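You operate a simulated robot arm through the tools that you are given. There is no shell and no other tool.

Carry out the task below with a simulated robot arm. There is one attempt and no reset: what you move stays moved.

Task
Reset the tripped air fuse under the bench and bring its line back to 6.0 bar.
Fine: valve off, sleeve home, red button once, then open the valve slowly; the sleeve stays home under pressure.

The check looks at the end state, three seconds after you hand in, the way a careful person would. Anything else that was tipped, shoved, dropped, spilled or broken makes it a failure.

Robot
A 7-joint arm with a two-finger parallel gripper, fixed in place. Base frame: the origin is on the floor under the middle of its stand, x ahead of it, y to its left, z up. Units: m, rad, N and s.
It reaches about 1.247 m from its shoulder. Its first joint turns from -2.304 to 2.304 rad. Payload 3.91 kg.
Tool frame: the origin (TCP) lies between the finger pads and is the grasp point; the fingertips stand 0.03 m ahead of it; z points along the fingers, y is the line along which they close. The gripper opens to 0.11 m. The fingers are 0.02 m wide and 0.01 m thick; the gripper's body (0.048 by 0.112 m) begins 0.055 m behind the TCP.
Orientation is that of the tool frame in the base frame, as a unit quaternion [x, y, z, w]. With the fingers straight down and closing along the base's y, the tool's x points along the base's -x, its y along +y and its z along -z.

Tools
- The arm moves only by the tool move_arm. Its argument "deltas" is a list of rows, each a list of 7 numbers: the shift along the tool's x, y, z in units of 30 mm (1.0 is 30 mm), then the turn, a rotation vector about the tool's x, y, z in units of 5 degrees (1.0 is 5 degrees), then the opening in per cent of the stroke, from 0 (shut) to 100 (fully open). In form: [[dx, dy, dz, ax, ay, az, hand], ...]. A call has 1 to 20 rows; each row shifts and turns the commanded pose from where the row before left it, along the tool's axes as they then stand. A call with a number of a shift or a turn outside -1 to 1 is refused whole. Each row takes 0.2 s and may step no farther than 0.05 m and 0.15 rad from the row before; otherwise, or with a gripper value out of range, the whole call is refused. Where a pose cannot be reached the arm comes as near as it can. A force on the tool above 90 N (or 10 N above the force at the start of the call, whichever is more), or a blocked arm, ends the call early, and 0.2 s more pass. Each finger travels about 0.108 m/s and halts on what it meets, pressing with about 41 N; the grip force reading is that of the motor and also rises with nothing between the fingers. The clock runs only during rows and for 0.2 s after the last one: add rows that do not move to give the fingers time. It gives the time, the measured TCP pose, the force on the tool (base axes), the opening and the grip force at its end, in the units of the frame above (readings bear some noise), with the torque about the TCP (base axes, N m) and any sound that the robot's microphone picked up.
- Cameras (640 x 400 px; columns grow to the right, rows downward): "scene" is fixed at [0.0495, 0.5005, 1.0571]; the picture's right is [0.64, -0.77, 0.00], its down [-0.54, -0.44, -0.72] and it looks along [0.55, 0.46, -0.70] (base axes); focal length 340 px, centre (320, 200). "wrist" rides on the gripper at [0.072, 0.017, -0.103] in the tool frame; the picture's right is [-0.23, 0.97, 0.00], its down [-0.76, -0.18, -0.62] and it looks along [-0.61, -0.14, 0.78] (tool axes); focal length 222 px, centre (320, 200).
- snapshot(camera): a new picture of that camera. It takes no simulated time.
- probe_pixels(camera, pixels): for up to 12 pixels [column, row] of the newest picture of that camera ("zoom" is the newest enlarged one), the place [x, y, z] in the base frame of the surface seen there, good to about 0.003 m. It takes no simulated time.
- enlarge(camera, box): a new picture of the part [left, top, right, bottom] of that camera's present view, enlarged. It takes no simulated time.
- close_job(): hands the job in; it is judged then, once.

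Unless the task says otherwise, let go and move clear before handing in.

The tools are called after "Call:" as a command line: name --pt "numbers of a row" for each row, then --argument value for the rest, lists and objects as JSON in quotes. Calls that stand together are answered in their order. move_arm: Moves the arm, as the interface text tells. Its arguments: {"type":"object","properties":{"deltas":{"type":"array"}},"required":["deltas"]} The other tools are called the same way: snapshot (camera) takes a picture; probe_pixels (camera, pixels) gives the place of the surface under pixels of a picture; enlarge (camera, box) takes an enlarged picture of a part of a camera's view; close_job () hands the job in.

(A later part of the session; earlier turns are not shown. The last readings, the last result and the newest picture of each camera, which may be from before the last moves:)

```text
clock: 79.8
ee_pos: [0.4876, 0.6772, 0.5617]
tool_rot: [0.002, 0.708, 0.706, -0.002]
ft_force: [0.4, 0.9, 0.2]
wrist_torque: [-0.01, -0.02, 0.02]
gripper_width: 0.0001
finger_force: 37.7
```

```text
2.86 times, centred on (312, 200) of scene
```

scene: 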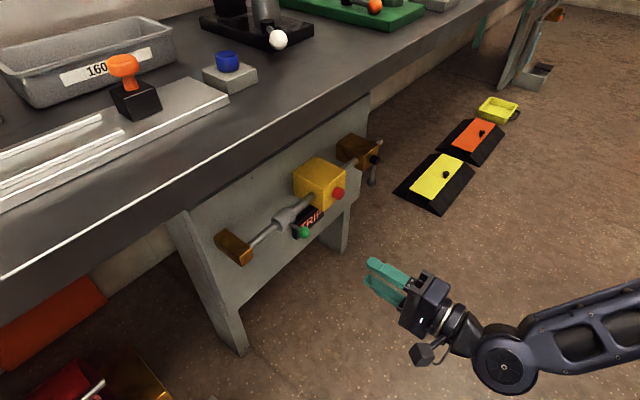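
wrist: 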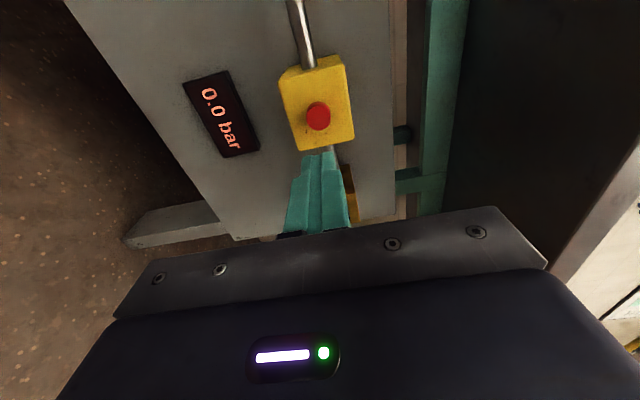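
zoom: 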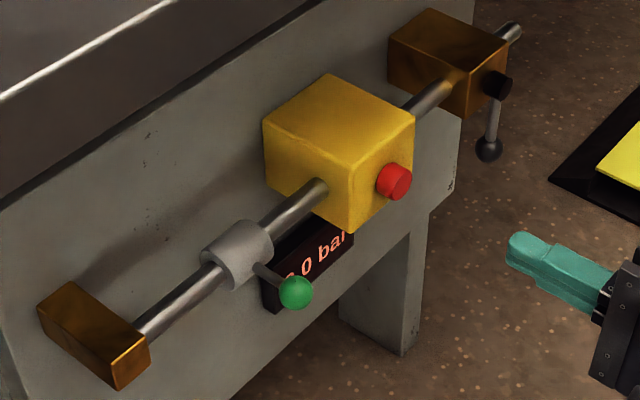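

The display now reads 0.0 bar with the sleeve home and the valve off. I'll move in front of the lowered lever knob (0.639, 0.677, 0.492) and turn the wrist −90° so the fingers close along x.

Call:
move_arm --pt "-0.721 -0.333 0 0 0 0 20" --pt "-0.721 -0.333 0 0 0 0 50" --pt "-0.721 -0.333 0 0 0 0 50" --pt "-0.721 -0.333 0 0 0 0 50" --pt "-0.721 -0.333 0 0 0 0 50" --pt "-0.721 -0.333 0 0 0 0 50" --pt "-0.721 -0.333 0 0 0 0 50" --pt "0 0 0 0 0 0 50"

Call:
move_arm --pt "0 0 0 0 0 -1 50" --pt "0 0 0 0 0 -1 50" --pt "0 0 0 0 0 -1 50" --pt "0 0 0 0 0 -1 50" --pt "0 0 0 0 0 -1 50" --pt "0 0 0 0 0 -1 50" --pt "0 0 0 0 0 -1 50" --pt "0 0 0 0 0 -1 50" --pt "0 0 0 0 0 -1 50" --pt "0 0 0 0 0 -1 50" --pt "0 0 0 0 0 -1 50" --pt "0 0 0 0 0 -1 50" --pt "0 0 0 0 0 -1 50" --pt "0 0 0 0 0 -1 50" --pt "0 0 0 0 0 -1 50" --pt "0 0 0 0 0 -1 50" --pt "0 0 0 0 0 -1 50" --pt "0 0 0 0 0 -1 50" --pt "0 0 0 0 0 0 50"

Call:
snapshot --camera "wrist"

Call:
snapshot --camera "scene"

```text
clock: 81.6
ee_pos: [0.6382, 0.6785, 0.4903]
tool_rot: [0.002, 0.707, 0.707, -0.002]
ft_force: [0.1, 0.9, -0.3]
wrist_torque: [-0.01, 0.02, 0.01]
gripper_width: 0.0549
finger_force: 0.1
```

```text
clock: 85.6
ee_pos: [0.638, 0.6776, 0.4917]
tool_rot: [-0.499, 0.501, 0.5, 0.499]
ft_force: [0.5, 0.4, -0.2]
wrist_torque: [0.0, -0.04, -0.02]
gripper_width: 0.0549
finger_force: 0.1
```

```text
taken
```

wrist: 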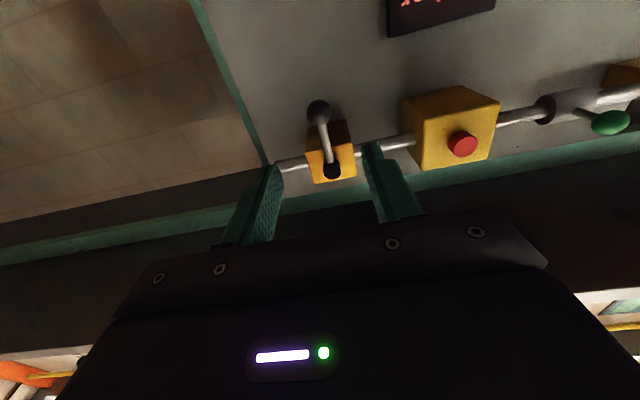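

```text
taken
```

scene: 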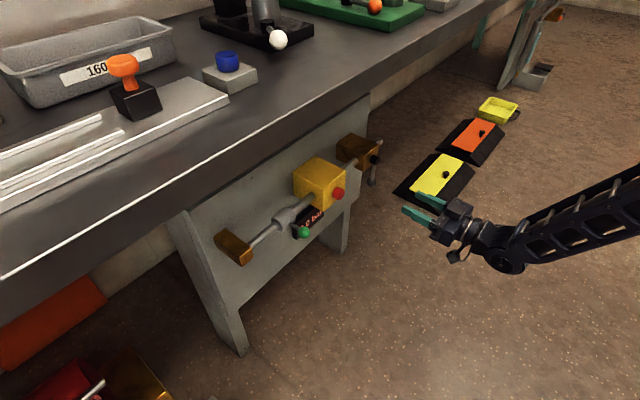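

The lever knob sits directly ahead at (318,112) in the wrist view. I'll advance to straddle it, then close gently in stages.

Call:
move_arm --pt "0 -0.05 0.81 0 0 0 50" --pt "0 0 0.81 0 0 0 50" --pt "0 0 0.81 0 0 0 50" --pt "0 0 0.81 0 0 0 50" --pt "0 0 0.81 0 0 0 50" --pt "0 0 0 0 0 0 50" --pt "0 0 0 0 0 0 30" --pt "0 0 0 0 0 0 30"

Call:
enlarge --camera "wrist" --box '[200, 80, 440, 240]'

```text
clock: 87.4
ee_pos: [0.6405, 0.7994, 0.4903]
tool_rot: [-0.499, 0.502, 0.501, 0.498]
ft_force: [0.4, 0.6, -0.2]
wrist_torque: [-0.01, -0.01, -0.02]
gripper_width: 0.033
finger_force: 0.1
```

```text
2.50 times, centred on (320, 160) of wrist
```

zoom: 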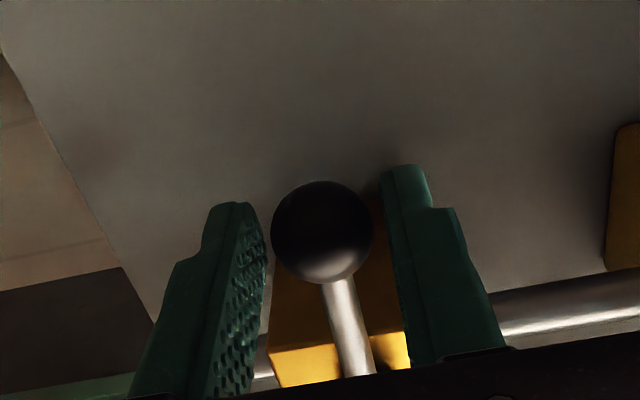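

The knob is well centred. I'll close gently onto it in stages.

Call:
move_arm --pt "0 0 0 0 0 0 26" --pt "0 0 0 0 0 0 24" --pt "0 0 0 0 0 0 22" --pt "0 0 0 0 0 0 21" --pt "0 0 0 0 0 0 21"

Call:
enlarge --camera "scene" --box '[225, 130, 400, 270]'

```text
clock: 88.6
ee_pos: [0.6399, 0.7997, 0.491]
tool_rot: [-0.499, 0.502, 0.501, 0.498]
ft_force: [-5.8, -0.8, 0.0]
wrist_torque: [0.03, -0.05, 0.12]
gripper_width: 0.0251
finger_force: 45.0
```

```text
2.86 times, centred on (312, 200) of scene
```

zoom: 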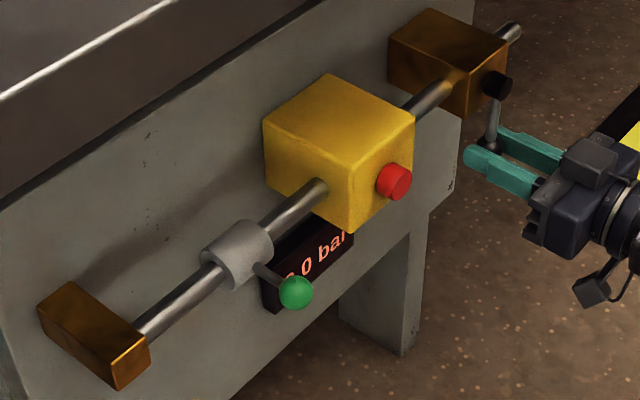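

The knob is gripped at the closed stop. I'll begin opening very slowly, 0.5° per row for 5°, then read the display.

Call:
move_arm --pt "-0.0001 0.0204 0 0 0 0.1 21" --pt "-0.0001 0.0204 0 0 0 0.1 21" --pt "-0.0001 0.0204 0 0 0 0.1 21" --pt "-0.0001 0.0204 0 0 0 0.1 21" --pt "-0.0001 0.0204 0 0 0 0.1 21" --pt "-0.0001 0.0204 0 0 0 0.1 21" --pt "-0.0001 0.0204 0 0 0 0.1 21" --pt "-0.0001 0.0204 0 0 0 0.1 21" --pt "-0.0001 0.0204 0 0 0 0.1 21" --pt "-0.0001 0.0204 0 0 0 0.1 21"

Call:
enlarge --camera "scene" --box '[280, 195, 340, 245]'

Call:
enlarge --camera "scene" --box '[225, 130, 400, 270]'

```text
clock: 90.8
ee_pos: [0.6356, 0.8003, 0.4907]
tool_rot: [-0.477, 0.522, 0.523, 0.476]
ft_force: [0.8, -1.5, 0.1]
wrist_torque: [0.18, -0.05, -0.03]
gripper_width: 0.0247
finger_force: 45.5
```

```text
8.00 times, centred on (310, 220) of scene
```

zoom: 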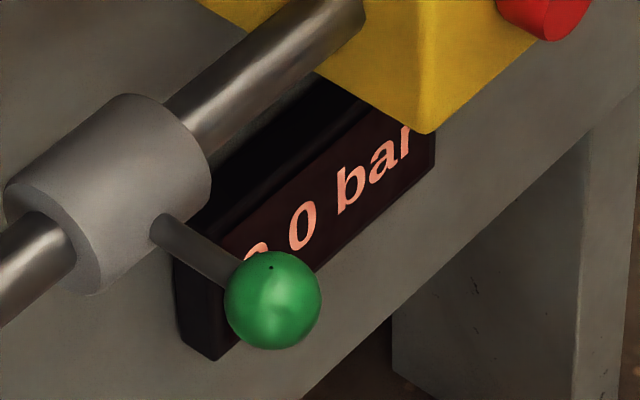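

```text
2.86 times, centred on (312, 200) of scene
```

zoom: 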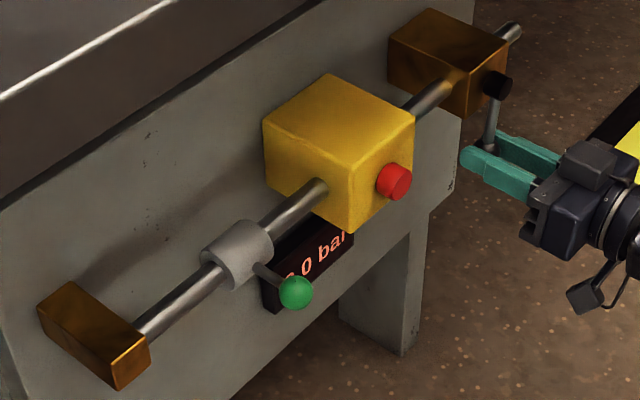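

At about 5° open it still reads 0.0 bar and the sleeve is steady. I'll continue another 5° slowly.

Call:
move_arm --pt "-0.0001 0.0204 0 0 0 0.1 21" --pt "-0.0001 0.0204 0 0 0 0.1 21" --pt "-0.0001 0.0204 0 0 0 0.1 21" --pt "-0.0001 0.0204 0 0 0 0.1 21" --pt "-0.0001 0.0204 0 0 0 0.1 21" --pt "-0.0001 0.0204 0 0 0 0.1 21" --pt "-0.0001 0.0204 0 0 0 0.1 21" --pt "-0.0001 0.0204 0 0 0 0.1 21" --pt "-0.0001 0.0204 0 0 0 0.1 21" --pt "-0.0001 0.0204 0 0 0 0.1 21"

Call:
enlarge --camera "scene" --box '[280, 195, 340, 245]'

```text
clock: 93.0
ee_pos: [0.628, 0.8006, 0.4909]
tool_rot: [-0.453, 0.544, 0.542, 0.452]
ft_force: [3.2, -16.4, -3.6]
wrist_torque: [-0.2, 0.26, -0.08]
gripper_width: 0.0248
finger_force: 44.9
```

```text
8.00 times, centred on (310, 220) of scene
```

zoom: 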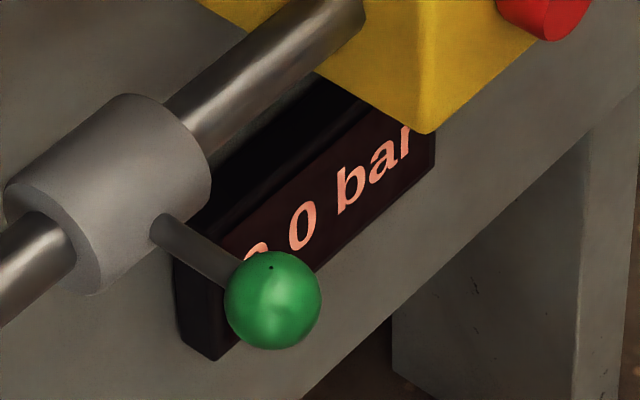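

Still 0.0 bar at about 10°. I'll go on in 5° chunks at the same slow rate.

Call:
move_arm --pt "-0.0001 0.0204 0 0 0 0.1 21" --pt "-0.0001 0.0204 0 0 0 0.1 21" --pt "-0.0001 0.0204 0 0 0 0.1 21" --pt "-0.0001 0.0204 0 0 0 0.1 21" --pt "-0.0001 0.0204 0 0 0 0.1 21" --pt "-0.0001 0.0204 0 0 0 0.1 21" --pt "-0.0001 0.0204 0 0 0 0.1 21" --pt "-0.0001 0.0204 0 0 0 0.1 21" --pt "-0.0001 0.0204 0 0 0 0.1 21" --pt "-0.0001 0.0204 0 0 0 0.1 21"

Call:
enlarge --camera "scene" --box '[280, 195, 340, 245]'

```text
clock: 95.2
ee_pos: [0.6228, 0.8001, 0.4933]
tool_rot: [-0.43, 0.562, 0.563, 0.428]
ft_force: [-0.7, -28.9, -4.9]
wrist_torque: [0.0, 0.0, 0.0]
gripper_width: 0.0252
finger_force: 45.0
```

```text
8.00 times, centred on (310, 220) of scene
```

zoom: 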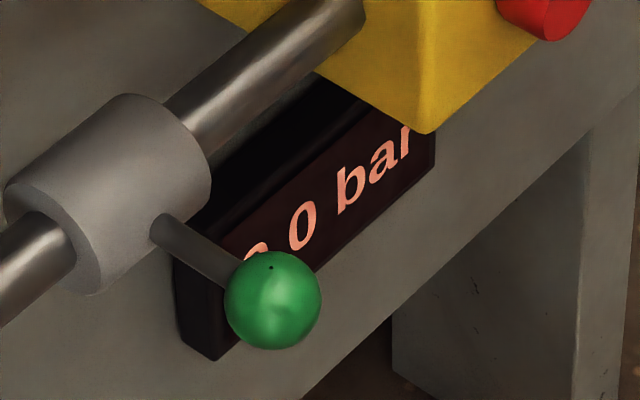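

Still 0.0 bar at about 15°; a side load of −29 N in y has built up, so I'll ease the tool back 1 mm while continuing slowly.

Call:
move_arm --pt "-0.0001 0.0204 -0.015 0 0 0.1 21" --pt "-0.0001 0.0204 -0.015 0 0 0.1 21" --pt "-0.0001 0.0204 0 0 0 0.1 21" --pt "-0.0001 0.0204 0 0 0 0.1 21" --pt "-0.0001 0.0204 0 0 0 0.1 21" --pt "-0.0001 0.0204 0 0 0 0.1 21" --pt "-0.0001 0.0204 0 0 0 0.1 21" --pt "-0.0001 0.0204 0 0 0 0.1 21" --pt "-0.0001 0.0204 0 0 0 0.1 21" --pt "-0.0001 0.0204 0 0 0 0.1 21"

Call:
enlarge --camera "scene" --box '[280, 195, 340, 245]'

```text
clock: 97.4
ee_pos: [0.6168, 0.7984, 0.4937]
tool_rot: [-0.404, 0.581, 0.58, 0.404]
ft_force: [-4.1, 27.9, -12.6]
wrist_torque: [-0.05, -0.02, 0.0]
gripper_width: 0.0248
finger_force: 44.4
```

```text
8.00 times, centred on (310, 220) of scene
```

zoom: 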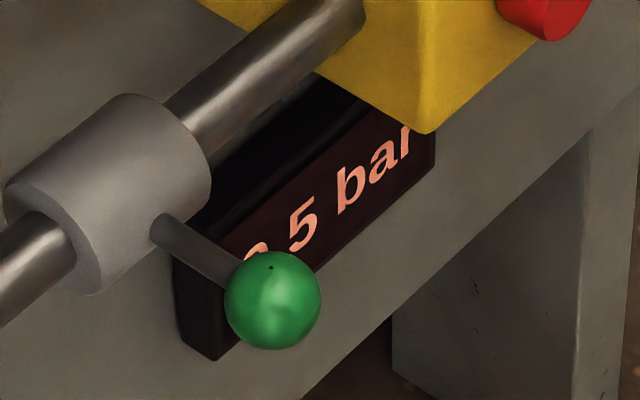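

The display now shows about 0.5 bar at about 20° open. I'll hold still for a second to see whether the pressure depends on angle or keeps climbing.

Call:
move_arm --pt "0 0 0.01 0 0 0 21" --pt "0 0 0 0 0 0 21" --pt "0 0 0 0 0 0 21" --pt "0 0 0 0 0 0 21"

Call:
enlarge --camera "scene" --box '[280, 195, 340, 245]'

Call:
move_arm --pt "0 0 0 0 0 0 21" --pt "0 0 0 0 0 0 21" --pt "0 0 0 0 0 0 21" --pt "0 0 0 0 0 0 21"

Call:
enlarge --camera "scene" --box '[280, 195, 340, 245]'

```text
clock: 98.4
ee_pos: [0.6167, 0.7996, 0.4948]
tool_rot: [-0.404, 0.581, 0.58, 0.404]
ft_force: [-1.8, 21.6, -4.4]
wrist_torque: [-0.13, -0.05, 0.07]
gripper_width: 0.0249
finger_force: 45.5
```

```text
8.00 times, centred on (310, 220) of scene
```

zoom: 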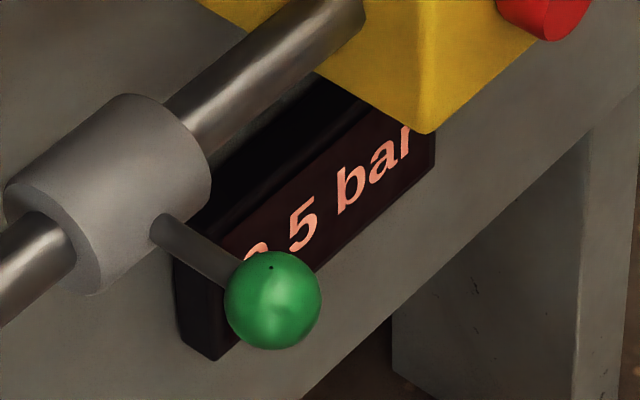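

```text
clock: 99.4
ee_pos: [0.6175, 0.7988, 0.495]
tool_rot: [-0.404, 0.58, 0.581, 0.403]
ft_force: [2.2, 16.6, 0.3]
wrist_torque: [0.01, 0.07, -0.03]
gripper_width: 0.0248
finger_force: 44.6
```

```text
8.00 times, centred on (310, 220) of scene
```

zoom: 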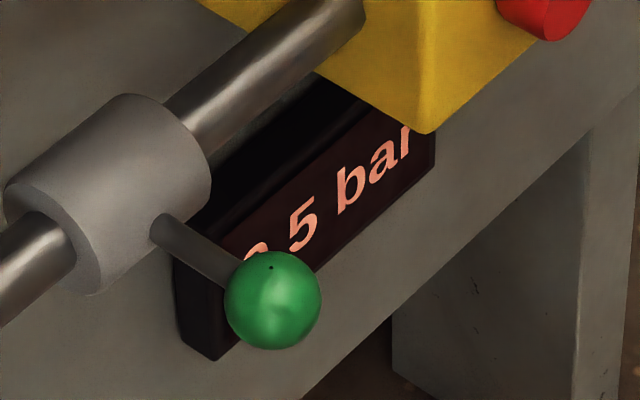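

The pressure holds at 0.5 bar with the lever still, so it follows the lever angle. I'll keep opening at the same slow rate.

Call:
move_arm --pt "-0.0001 0.0204 0.01 0 0 0.1 21" --pt "-0.0001 0.0204 0 0 0 0.1 21" --pt "-0.0001 0.0204 0 0 0 0.1 21" --pt "-0.0001 0.0204 0 0 0 0.1 21" --pt "-0.0001 0.0204 0 0 0 0.1 21" --pt "-0.0001 0.0204 0 0 0 0.1 21" --pt "-0.0001 0.0204 0 0 0 0.1 21" --pt "-0.0001 0.0204 0 0 0 0.1 21" --pt "-0.0001 0.0204 0 0 0 0.1 21" --pt "-0.0001 0.0204 0 0 0 0.1 21"

Call:
enlarge --camera "scene" --box '[280, 195, 340, 245]'

```text
clock: 101.6
ee_pos: [0.6119, 0.8005, 0.497]
tool_rot: [-0.379, 0.598, 0.597, 0.378]
ft_force: [5.1, -12.7, 10.8]
wrist_torque: [-0.12, 0.0, 0.07]
gripper_width: 0.0247
finger_force: 44.9
```

```text
8.00 times, centred on (310, 220) of scene
```

zoom: 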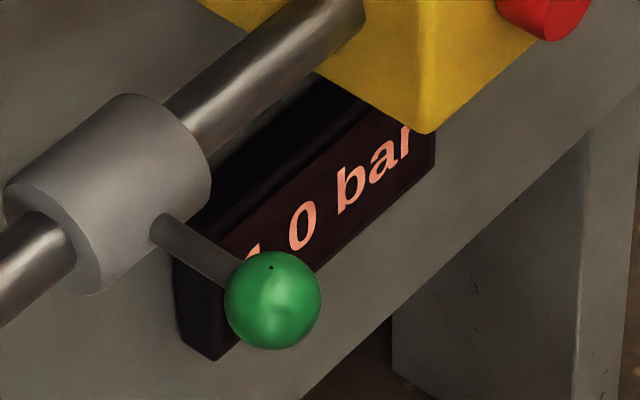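

It reads 1.0 bar at about 25° and the sleeve hasn't moved. I'll continue slowly for another 10°.

Call:
move_arm --pt "-0.0001 0.0204 -0.005 0 0 0.1 21" --pt "-0.0001 0.0204 0 0 0 0.1 21" --pt "-0.0001 0.0204 0 0 0 0.1 21" --pt "-0.0001 0.0204 0 0 0 0.1 21" --pt "-0.0001 0.0204 0 0 0 0.1 21" --pt "-0.0001 0.0204 0 0 0 0.1 21" --pt "-0.0001 0.0204 0 0 0 0.1 21" --pt "-0.0001 0.0204 0 0 0 0.1 21" --pt "-0.0001 0.0204 0 0 0 0.1 21" --pt "-0.0001 0.0204 0 0 0 0.1 21" --pt "-0.0001 0.0204 0 0 0 0.1 21" --pt "-0.0001 0.0204 0 0 0 0.1 21" --pt "-0.0001 0.0204 0 0 0 0.1 21" --pt "-0.0001 0.0204 0 0 0 0.1 21" --pt "-0.0001 0.0204 0 0 0 0.1 21" --pt "-0.0001 0.0204 0 0 0 0.1 21" --pt "-0.0001 0.0204 0 0 0 0.1 21" --pt "-0.0001 0.0204 0 0 0 0.1 21" --pt "-0.0001 0.0204 0 0 0 0.1 21" --pt "-0.0001 0.0204 0 0 0 0.1 21"

Call:
enlarge --camera "scene" --box '[280, 195, 340, 245]'

```text
clock: 105.8
ee_pos: [0.6, 0.7981, 0.5023]
tool_rot: [-0.326, 0.628, 0.628, 0.324]
ft_force: [-2.4, -19.3, 1.7]
wrist_torque: [-0.05, -0.25, 0.13]
gripper_width: 0.0247
finger_force: 45.8
```

```text
8.00 times, centred on (310, 220) of scene
```

zoom: 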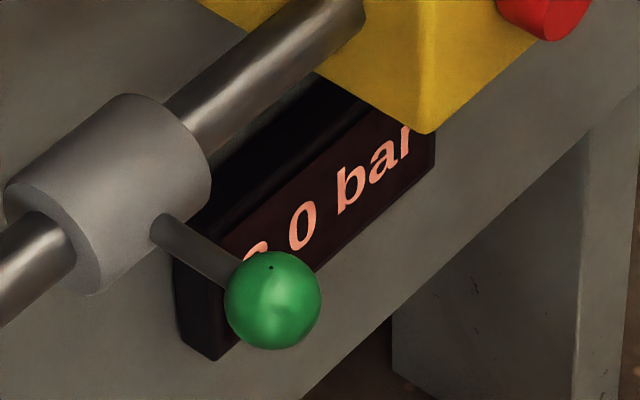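

By count this should be 2.0 bar at about 35°; the first digit's top arc shows above the green knob. I'll continue another 10° at the same rate.

Call:
move_arm --pt "-0.0001 0.0204 -0.01 0 0 0.1 21" --pt "-0.0001 0.0204 0 0 0 0.1 21" --pt "-0.0001 0.0204 0 0 0 0.1 21" --pt "-0.0001 0.0204 0 0 0 0.1 21" --pt "-0.0001 0.0204 0 0 0 0.1 21" --pt "-0.0001 0.0204 0 0 0 0.1 21" --pt "-0.0001 0.0204 0 0 0 0.1 21" --pt "-0.0001 0.0204 0 0 0 0.1 21" --pt "-0.0001 0.0204 0 0 0 0.1 21" --pt "-0.0001 0.0204 0 0 0 0.1 21"

Call:
enlarge --camera "scene" --box '[280, 195, 340, 245]'

Call:
snapshot --camera "wrist"

```text
clock: 108.0
ee_pos: [0.5949, 0.7982, 0.5061]
tool_rot: [-0.297, 0.643, 0.641, 0.297]
ft_force: [-7.3, 3.6, -5.7]
wrist_torque: [-0.04, -0.17, 0.14]
gripper_width: 0.0248
finger_force: 45.5
```

```text
8.00 times, centred on (310, 220) of scene
```

zoom: 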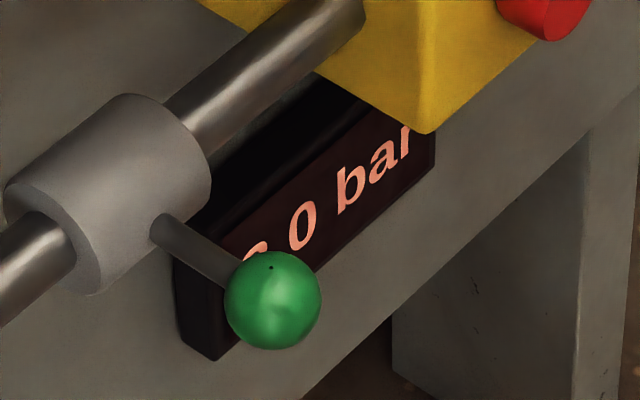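

```text
taken
```

wrist: 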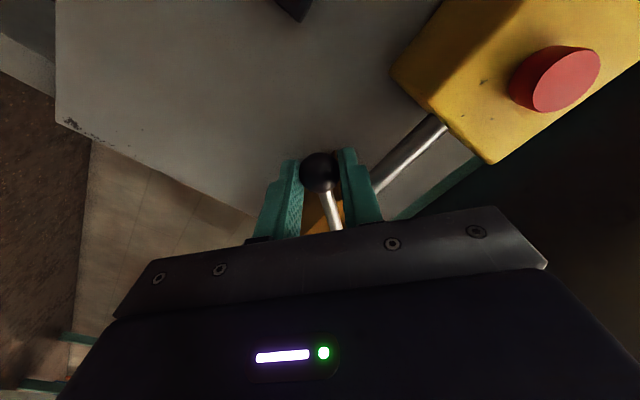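

The decimals still read .0, so I need to see the hidden first digit. I'll zoom tightly on it.

Call:
enlarge --camera "scene" --box '[305, 218, 325, 232]'

Call:
enlarge --camera "scene" --box '[300, 210, 332, 232]'

```text
16.00 times, centred on (315, 225) of scene
```

zoom: 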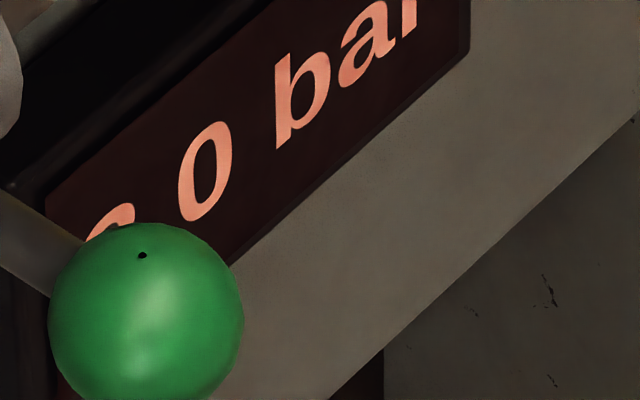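

```text
16.00 times, centred on (316, 221) of scene
```

zoom: 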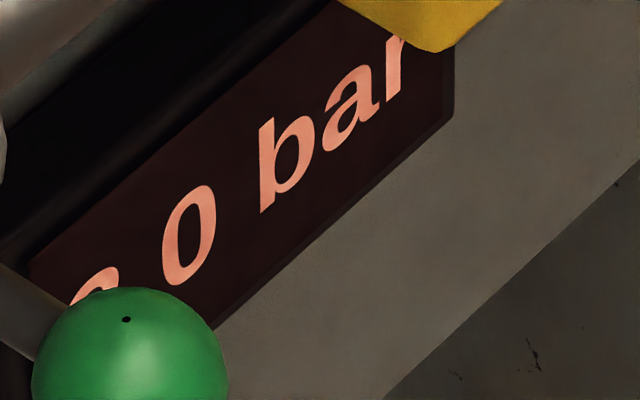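

The first digit is still ambiguous. I'll move 2.5° at a time and follow the decimals.

Call:
move_arm --pt "-0.0001 0.0204 0 0 0 0.1 21" --pt "-0.0001 0.0204 0 0 0 0.1 21" --pt "-0.0001 0.0204 0 0 0 0.1 21" --pt "-0.0001 0.0204 0 0 0 0.1 21" --pt "-0.0001 0.0204 0 0 0 0.1 21"

Call:
enlarge --camera "scene" --box '[300, 210, 332, 232]'

Call:
move_arm --pt "-0.0001 0.0204 0 0 0 0.1 21" --pt "-0.0001 0.0204 0 0 0 0.1 21" --pt "-0.0001 0.0204 0 0 0 0.1 21" --pt "-0.0001 0.0204 0 0 0 0.1 21" --pt "-0.0001 0.0204 0 0 0 0.1 21"

Call:
enlarge --camera "scene" --box '[300, 210, 332, 232]'

```text
clock: 109.2
ee_pos: [0.5949, 0.7991, 0.5091]
tool_rot: [-0.284, 0.648, 0.647, 0.283]
ft_force: [-6.6, 22.6, -10.2]
wrist_torque: [0.06, 0.14, -0.1]
gripper_width: 0.0248
finger_force: 44.8
```

```text
16.00 times, centred on (316, 221) of scene
```

zoom: 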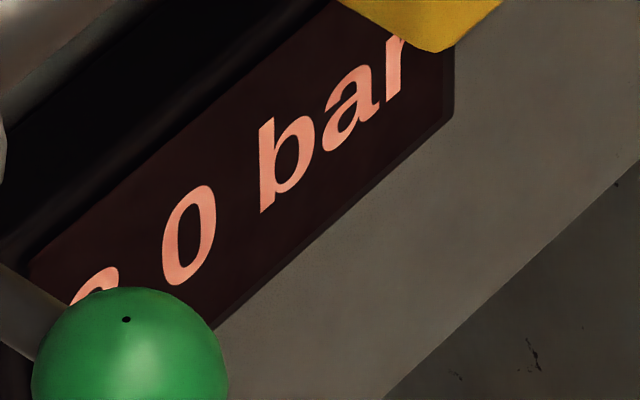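

```text
clock: 110.4
ee_pos: [0.5917, 0.7991, 0.5099]
tool_rot: [-0.269, 0.654, 0.654, 0.268]
ft_force: [-8.3, 17.3, -2.7]
wrist_torque: [-0.22, -0.29, 0.38]
gripper_width: 0.0249
finger_force: 45.2
```

```text
16.00 times, centred on (316, 221) of scene
```

zoom: 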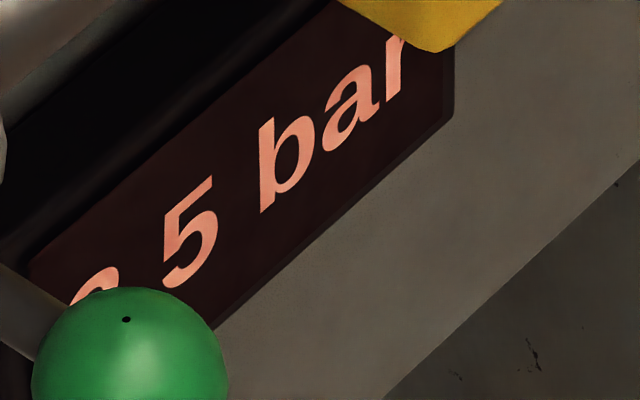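

It now reads x.5 at about 45°. I'll continue in 2.5° steps, tracking each change.

Call:
move_arm --pt "-0.0001 0.0204 0.005 0 0 0.1 21" --pt "-0.0001 0.0204 0 0 0 0.1 21" --pt "-0.0001 0.0204 0 0 0 0.1 21" --pt "-0.0001 0.0204 0 0 0 0.1 21" --pt "-0.0001 0.0204 0 0 0 0.1 21"

Call:
enlarge --camera "scene" --box '[300, 210, 332, 232]'

Call:
move_arm --pt "-0.0001 0.0204 0 0 0 0.1 21" --pt "-0.0001 0.0204 0 0 0 0.1 21" --pt "-0.0001 0.0204 0 0 0 0.1 21" --pt "-0.0001 0.0204 0 0 0 0.1 21" --pt "-0.0001 0.0204 0 0 0 0.1 21"

Call:
enlarge --camera "scene" --box '[300, 210, 332, 232]'

```text
clock: 111.6
ee_pos: [0.5901, 0.7987, 0.5123]
tool_rot: [-0.254, 0.66, 0.659, 0.255]
ft_force: [-2.3, 9.6, -5.2]
wrist_torque: [0.01, 0.13, -0.03]
gripper_width: 0.0249
finger_force: 44.8
```

```text
16.00 times, centred on (316, 221) of scene
```

zoom: 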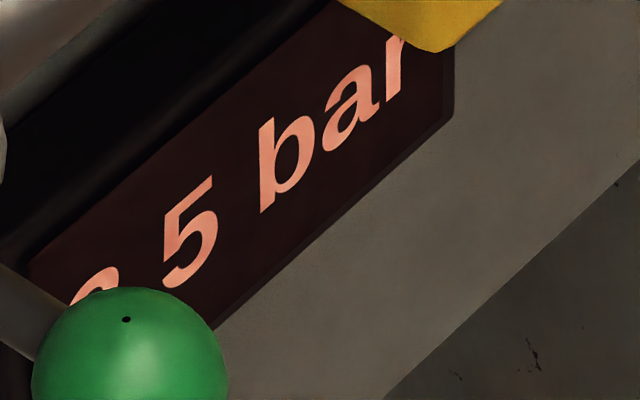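

```text
clock: 112.8
ee_pos: [0.5881, 0.7984, 0.5148]
tool_rot: [-0.239, 0.666, 0.664, 0.24]
ft_force: [-2.0, 7.5, -6.2]
wrist_torque: [-0.07, 0.2, -0.11]
gripper_width: 0.0249
finger_force: 45.1
```

```text
16.00 times, centred on (316, 221) of scene
```

zoom: 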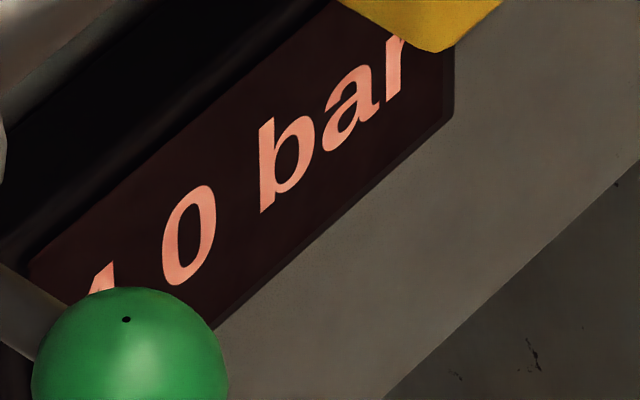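

It now shows a "4" top: 4.0 bar at about 50°. I'll continue in 2.5° steps.

Call:
move_arm --pt "-0.0001 0.0204 0 0 0 0.1 21" --pt "-0.0001 0.0204 0 0 0 0.1 21" --pt "-0.0001 0.0204 0 0 0 0.1 21" --pt "-0.0001 0.0204 0 0 0 0.1 21" --pt "-0.0001 0.0204 0 0 0 0.1 21"

Call:
enlarge --camera "scene" --box '[300, 210, 332, 232]'

Call:
move_arm --pt "-0.0001 0.0204 0 0 0 0.1 21" --pt "-0.0001 0.0204 0 0 0 0.1 21" --pt "-0.0001 0.0204 0 0 0 0.1 21" --pt "-0.0001 0.0204 0 0 0 0.1 21" --pt "-0.0001 0.0204 0 0 0 0.1 21"

Call:
enlarge --camera "scene" --box '[300, 210, 332, 232]'

Call:
enlarge --camera "scene" --box '[225, 130, 400, 270]'

```text
clock: 114.0
ee_pos: [0.5847, 0.7984, 0.5172]
tool_rot: [-0.226, 0.671, 0.669, 0.225]
ft_force: [-10.7, -7.1, -6.0]
wrist_torque: [-0.03, -0.13, 0.15]
gripper_width: 0.0248
finger_force: 44.4
```

```text
16.00 times, centred on (316, 221) of scene
```

zoom: 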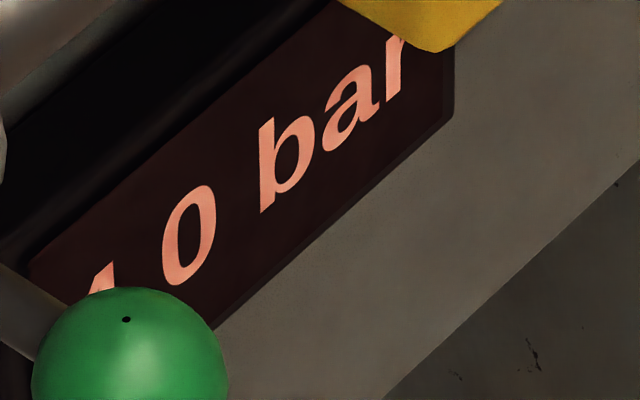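

```text
clock: 115.2
ee_pos: [0.5835, 0.7994, 0.5202]
tool_rot: [-0.211, 0.676, 0.674, 0.211]
ft_force: [-5.9, 0.9, -10.8]
wrist_torque: [-0.19, 0.26, 0.04]
gripper_width: 0.0249
finger_force: 44.7
```

```text
16.00 times, centred on (316, 221) of scene
```

zoom: 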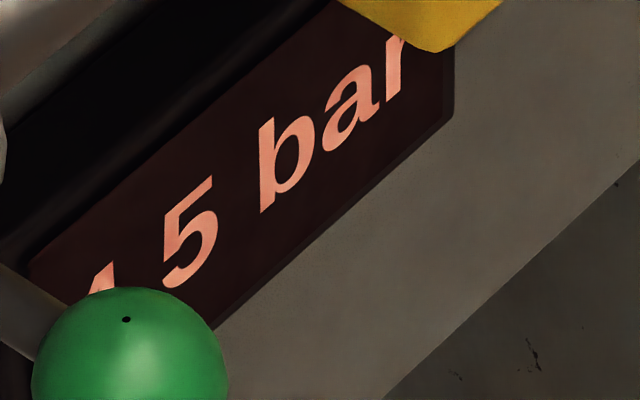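

```text
2.86 times, centred on (312, 200) of scene
```

zoom: 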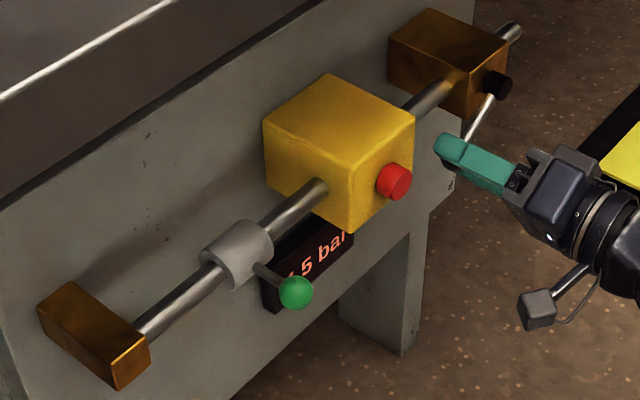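

It reads 4.5 bar at about 55°, with the sleeve unmoved. I'll continue stepwise toward 6.0.

Call:
move_arm --pt "-0.0001 0.0204 0 0 0 0.1 21" --pt "-0.0001 0.0204 0 0 0 0.1 21" --pt "-0.0001 0.0204 0 0 0 0.1 21" --pt "-0.0001 0.0204 0 0 0 0.1 21" --pt "-0.0001 0.0204 0 0 0 0.1 21"

Call:
enlarge --camera "scene" --box '[300, 210, 332, 232]'

Call:
move_arm --pt "-0.0001 0.0204 0 0 0 0.1 21" --pt "-0.0001 0.0204 0 0 0 0.1 21" --pt "-0.0001 0.0204 0 0 0 0.1 21" --pt "-0.0001 0.0204 0 0 0 0.1 21" --pt "-0.0001 0.0204 0 0 0 0.1 21"

Call:
enlarge --camera "scene" --box '[300, 210, 332, 232]'

```text
clock: 116.4
ee_pos: [0.5821, 0.7994, 0.5228]
tool_rot: [-0.196, 0.68, 0.679, 0.196]
ft_force: [-5.5, -1.7, -4.0]
wrist_torque: [-0.13, 0.06, 0.2]
gripper_width: 0.0246
finger_force: 45.3
```

```text
16.00 times, centred on (316, 221) of scene
```

zoom: 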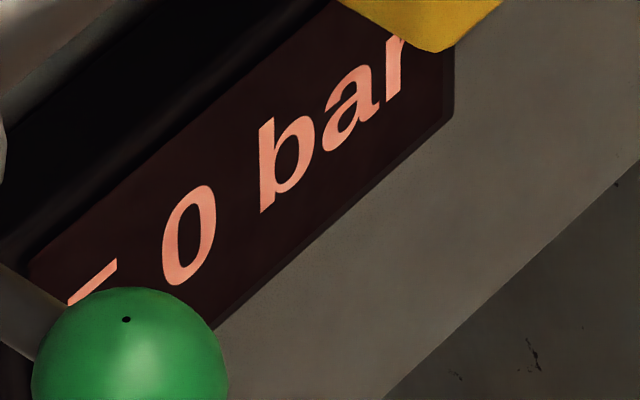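

```text
clock: 117.6
ee_pos: [0.5815, 0.8, 0.5236]
tool_rot: [-0.181, 0.684, 0.683, 0.181]
ft_force: [-9.6, -17.9, -1.9]
wrist_torque: [0.01, -0.22, 0.17]
gripper_width: 0.0247
finger_force: 45.1
```

```text
16.00 times, centred on (316, 221) of scene
```

zoom: 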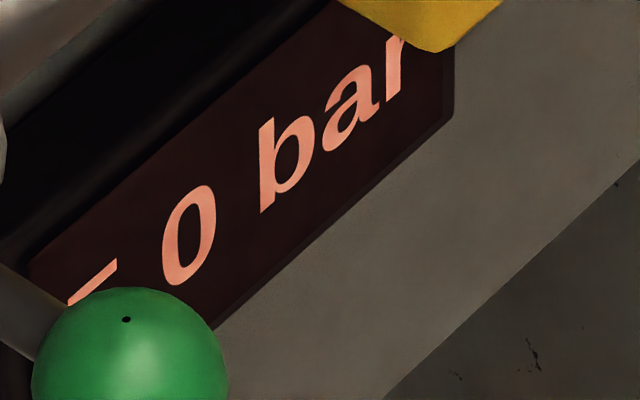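

The flat-topped first digit gives 5.0 bar at about 60°. I'll keep going in 2.5° steps.

Call:
move_arm --pt "-0.0001 0.0204 -0.005 0 0 0.1 21" --pt "-0.0001 0.0204 0 0 0 0.1 21" --pt "-0.0001 0.0204 0 0 0 0.1 21" --pt "-0.0001 0.0204 0 0 0 0.1 21" --pt "-0.0001 0.0204 0 0 0 0.1 21"

Call:
enlarge --camera "scene" --box '[300, 210, 332, 232]'

Call:
move_arm --pt "-0.0001 0.0204 0 0 0 0.1 21" --pt "-0.0001 0.0204 0 0 0 0.1 21" --pt "-0.0001 0.0204 0 0 0 0.1 21" --pt "-0.0001 0.0204 0 0 0 0.1 21" --pt "-0.0001 0.0204 0 0 0 0.1 21"

Call:
enlarge --camera "scene" --box '[300, 210, 332, 232]'

```text
clock: 118.8
ee_pos: [0.5788, 0.7994, 0.5265]
tool_rot: [-0.167, 0.688, 0.687, 0.166]
ft_force: [-8.9, -7.3, -7.8]
wrist_torque: [-0.09, 0.12, 0.19]
gripper_width: 0.0251
finger_force: 45.3
```

```text
16.00 times, centred on (316, 221) of scene
```

zoom: 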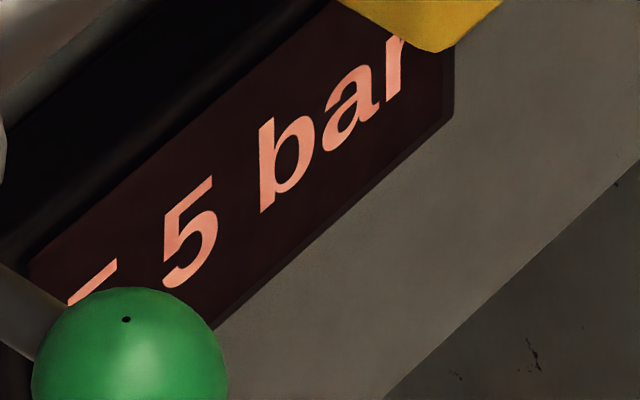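

```text
clock: 120.0
ee_pos: [0.5787, 0.7994, 0.5297]
tool_rot: [-0.151, 0.691, 0.69, 0.151]
ft_force: [-6.2, -18.4, -5.1]
wrist_torque: [-0.14, 0.03, 0.21]
gripper_width: 0.0249
finger_force: 45.2
```

```text
16.00 times, centred on (316, 221) of scene
```

zoom: 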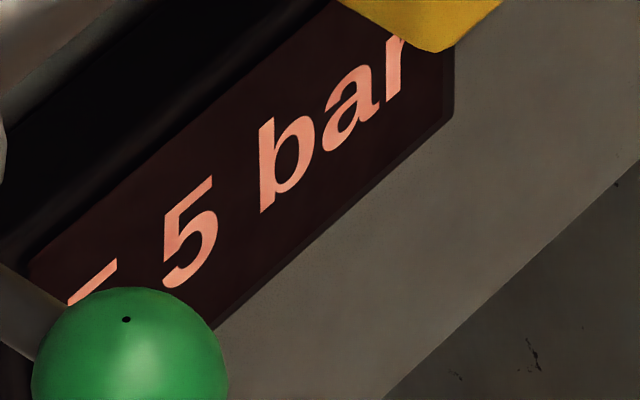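

5.5 bar at about 65°. I'll continue in 2.5° steps; 6.0 should come next.

Call:
move_arm --pt "-0.0001 0.0204 -0.01 0 0 0.1 21" --pt "-0.0001 0.0204 0 0 0 0.1 21" --pt "-0.0001 0.0204 0 0 0 0.1 21" --pt "-0.0001 0.0204 0 0 0 0.1 21" --pt "-0.0001 0.0204 0 0 0 0.1 21"

Call:
enlarge --camera "scene" --box '[300, 210, 332, 232]'

Call:
move_arm --pt "-0.0001 0.0204 0 0 0 0.1 21" --pt "-0.0001 0.0204 0 0 0 0.1 21" --pt "-0.0001 0.0204 0 0 0 0.1 21" --pt "-0.0001 0.0204 0 0 0 0.1 21" --pt "-0.0001 0.0204 0 0 0 0.1 21"

Call:
enlarge --camera "scene" --box '[300, 210, 332, 232]'

```text
clock: 121.2
ee_pos: [0.5761, 0.7989, 0.5339]
tool_rot: [-0.138, 0.694, 0.694, 0.136]
ft_force: [-0.1, -2.9, -2.9]
wrist_torque: [-0.05, 0.11, 0.02]
gripper_width: 0.0247
finger_force: 44.4
```

```text
16.00 times, centred on (316, 221) of scene
```

zoom: 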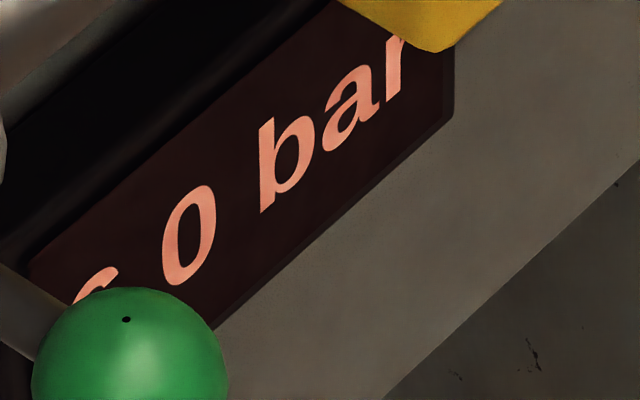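

```text
clock: 122.4
ee_pos: [0.5759, 0.7982, 0.5362]
tool_rot: [-0.122, 0.697, 0.697, 0.121]
ft_force: [3.0, 17.8, -1.3]
wrist_torque: [-0.08, 0.09, 0.05]
gripper_width: 0.025
finger_force: 44.7
```

```text
16.00 times, centred on (316, 221) of scene
```

zoom: 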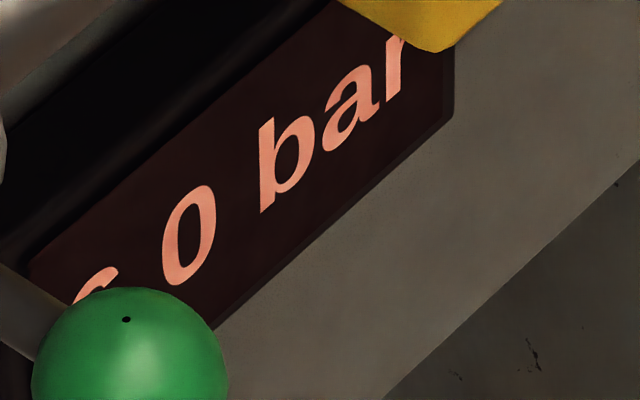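

It reads 6.0 bar (rounded "6" top) at about 68–70°, and the sleeve is steady. I'll hold a second to see whether it is stable, then check whether the reading saturates with a tiny further step.

Call:
move_arm --pt "0 0 0.005 0 0 0 21" --pt "0 0 0 0 0 0 21" --pt "0 0 0 0 0 0 21" --pt "0 0 0 0 0 0 21" --pt "0 0 0 0 0 0 21"

Call:
enlarge --camera "scene" --box '[300, 210, 332, 232]'

Call:
move_arm --pt "0 0.0102 0 0 0 0.05 21" --pt "0 0.0102 0 0 0 0.05 21" --pt "0 0.0102 0 0 0 0.05 21" --pt "0 0 0 0 0 0 21"

Call:
enlarge --camera "scene" --box '[300, 210, 332, 232]'

```text
clock: 123.6
ee_pos: [0.5756, 0.7992, 0.5352]
tool_rot: [-0.122, 0.697, 0.696, 0.122]
ft_force: [6.4, 16.3, 3.6]
wrist_torque: [0.04, -0.11, -0.18]
gripper_width: 0.0247
finger_force: 45.4
```

```text
16.00 times, centred on (316, 221) of scene
```

zoom: 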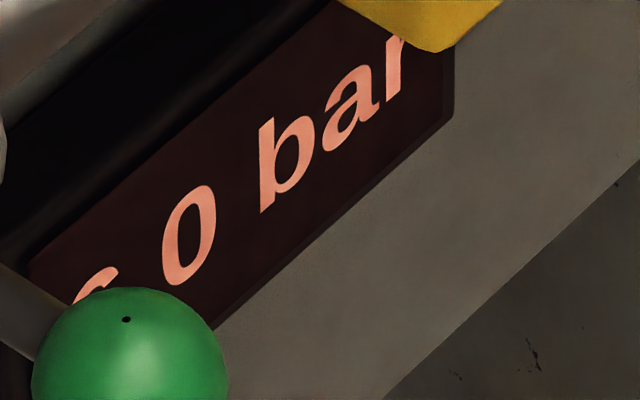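

```text
clock: 124.6
ee_pos: [0.5748, 0.7989, 0.5361]
tool_rot: [-0.117, 0.698, 0.697, 0.116]
ft_force: [7.9, 10.6, 2.1]
wrist_torque: [0.06, -0.02, -0.23]
gripper_width: 0.0249
finger_force: 44.6
```

```text
16.00 times, centred on (316, 221) of scene
```

zoom: 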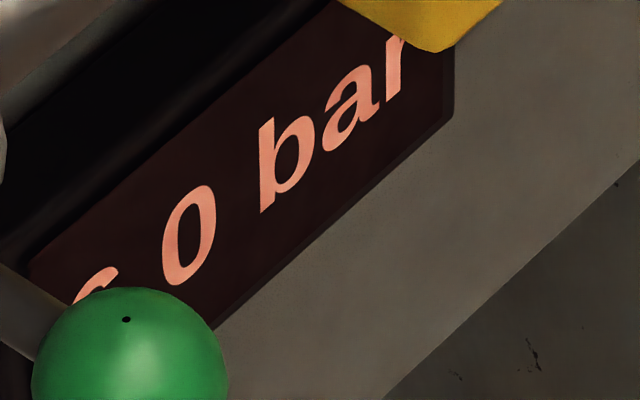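

It holds at 6.0 bar at about 71°. I'll take another small 1° step and look again.

Call:
move_arm --pt "0 0.0102 0.004 0 0 0.05 21" --pt "0 0.0102 0 0 0 0.05 21" --pt "0 0.0102 0 0 0 0.05 21" --pt "0 0.0102 0 0 0 0.05 21" --pt "0 0 0 0 0 0 21"

Call:
enlarge --camera "scene" --box '[300, 210, 332, 232]'

Call:
move_arm --pt "0 0.0102 0.004 0 0 0.05 21" --pt "0 0.0102 0 0 0 0.05 21" --pt "0 0.0102 0 0 0 0.05 21" --pt "0 0.0102 0 0 0 0.05 21" --pt "0 0 0 0 0 0 21"

Call:
enlarge --camera "scene" --box '[300, 210, 332, 232]'

```text
clock: 125.8
ee_pos: [0.5753, 0.799, 0.537]
tool_rot: [-0.111, 0.699, 0.697, 0.111]
ft_force: [0.5, 12.1, -1.6]
wrist_torque: [-0.08, 0.1, 0.08]
gripper_width: 0.0249
finger_force: 44.9
```

```text
16.00 times, centred on (316, 221) of scene
```

zoom: 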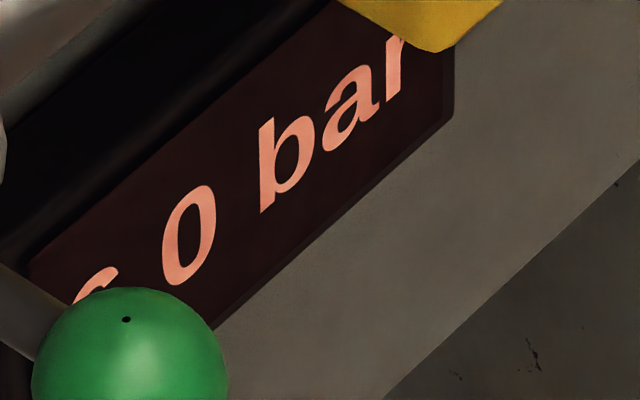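

```text
clock: 127.0
ee_pos: [0.5752, 0.7995, 0.5387]
tool_rot: [-0.104, 0.7, 0.699, 0.104]
ft_force: [-2.5, 0.6, -1.1]
wrist_torque: [-0.03, 0.01, -0.02]
gripper_width: 0.0248
finger_force: 45.2
```

```text
16.00 times, centred on (316, 221) of scene
```

zoom: 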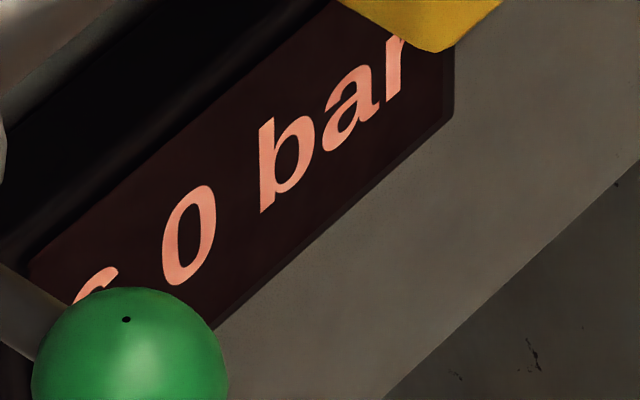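

Still 6.0 at about 73°, wider than the other half-bar bands, so the line seems to have levelled off at supply pressure. I'll open the rest in slow steps, checking each time.

Call:
move_arm --pt "0 0.0102 0 0 0 0.05 21" --pt "0 0.0102 0 0 0 0.05 21" --pt "0 0.0102 0 0 0 0.05 21" --pt "0 0.0102 0 0 0 0.05 21" --pt "0 0.0102 0 0 0 0.05 21" --pt "0 0.0102 0 0 0 0.05 21" --pt "0 0 0 0 0 0 21"

Call:
enlarge --camera "scene" --box '[300, 210, 332, 232]'

Call:
move_arm --pt "0 0.0102 0 0 0 0.05 21" --pt "0 0.0102 0 0 0 0.05 21" --pt "0 0.0102 0 0 0 0.05 21" --pt "0 0.0102 0 0 0 0.05 21" --pt "0 0.0102 0 0 0 0.05 21" --pt "0 0.0102 0 0 0 0.05 21" --pt "0 0 0 0 0 0 21"

Call:
enlarge --camera "scene" --box '[300, 210, 332, 232]'

```text
clock: 128.6
ee_pos: [0.5744, 0.7984, 0.5412]
tool_rot: [-0.096, 0.701, 0.7, 0.095]
ft_force: [-6.0, 2.9, -6.8]
wrist_torque: [-0.15, 0.28, -0.05]
gripper_width: 0.025
finger_force: 45.3
```

```text
16.00 times, centred on (316, 221) of scene
```

zoom: 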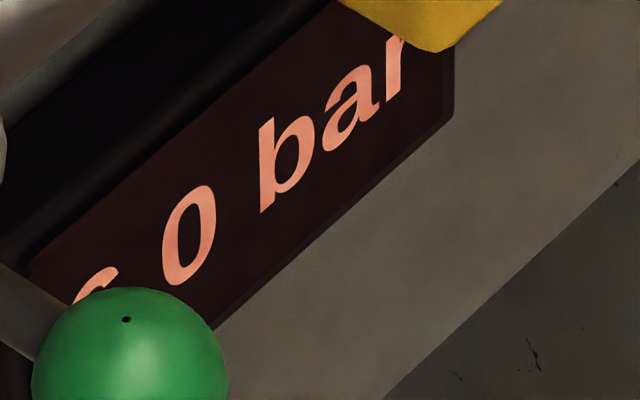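

```text
clock: 130.2
ee_pos: [0.5738, 0.799, 0.5416]
tool_rot: [-0.087, 0.702, 0.701, 0.086]
ft_force: [-6.1, 0.4, -6.0]
wrist_torque: [-0.08, 0.22, -0.06]
gripper_width: 0.0248
finger_force: 44.7
```

```text
16.00 times, centred on (316, 221) of scene
```

zoom: 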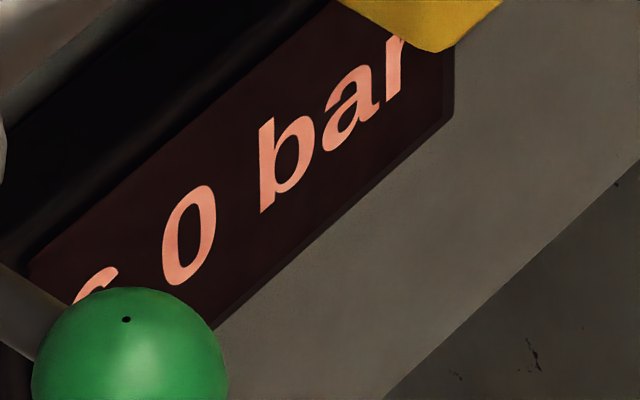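

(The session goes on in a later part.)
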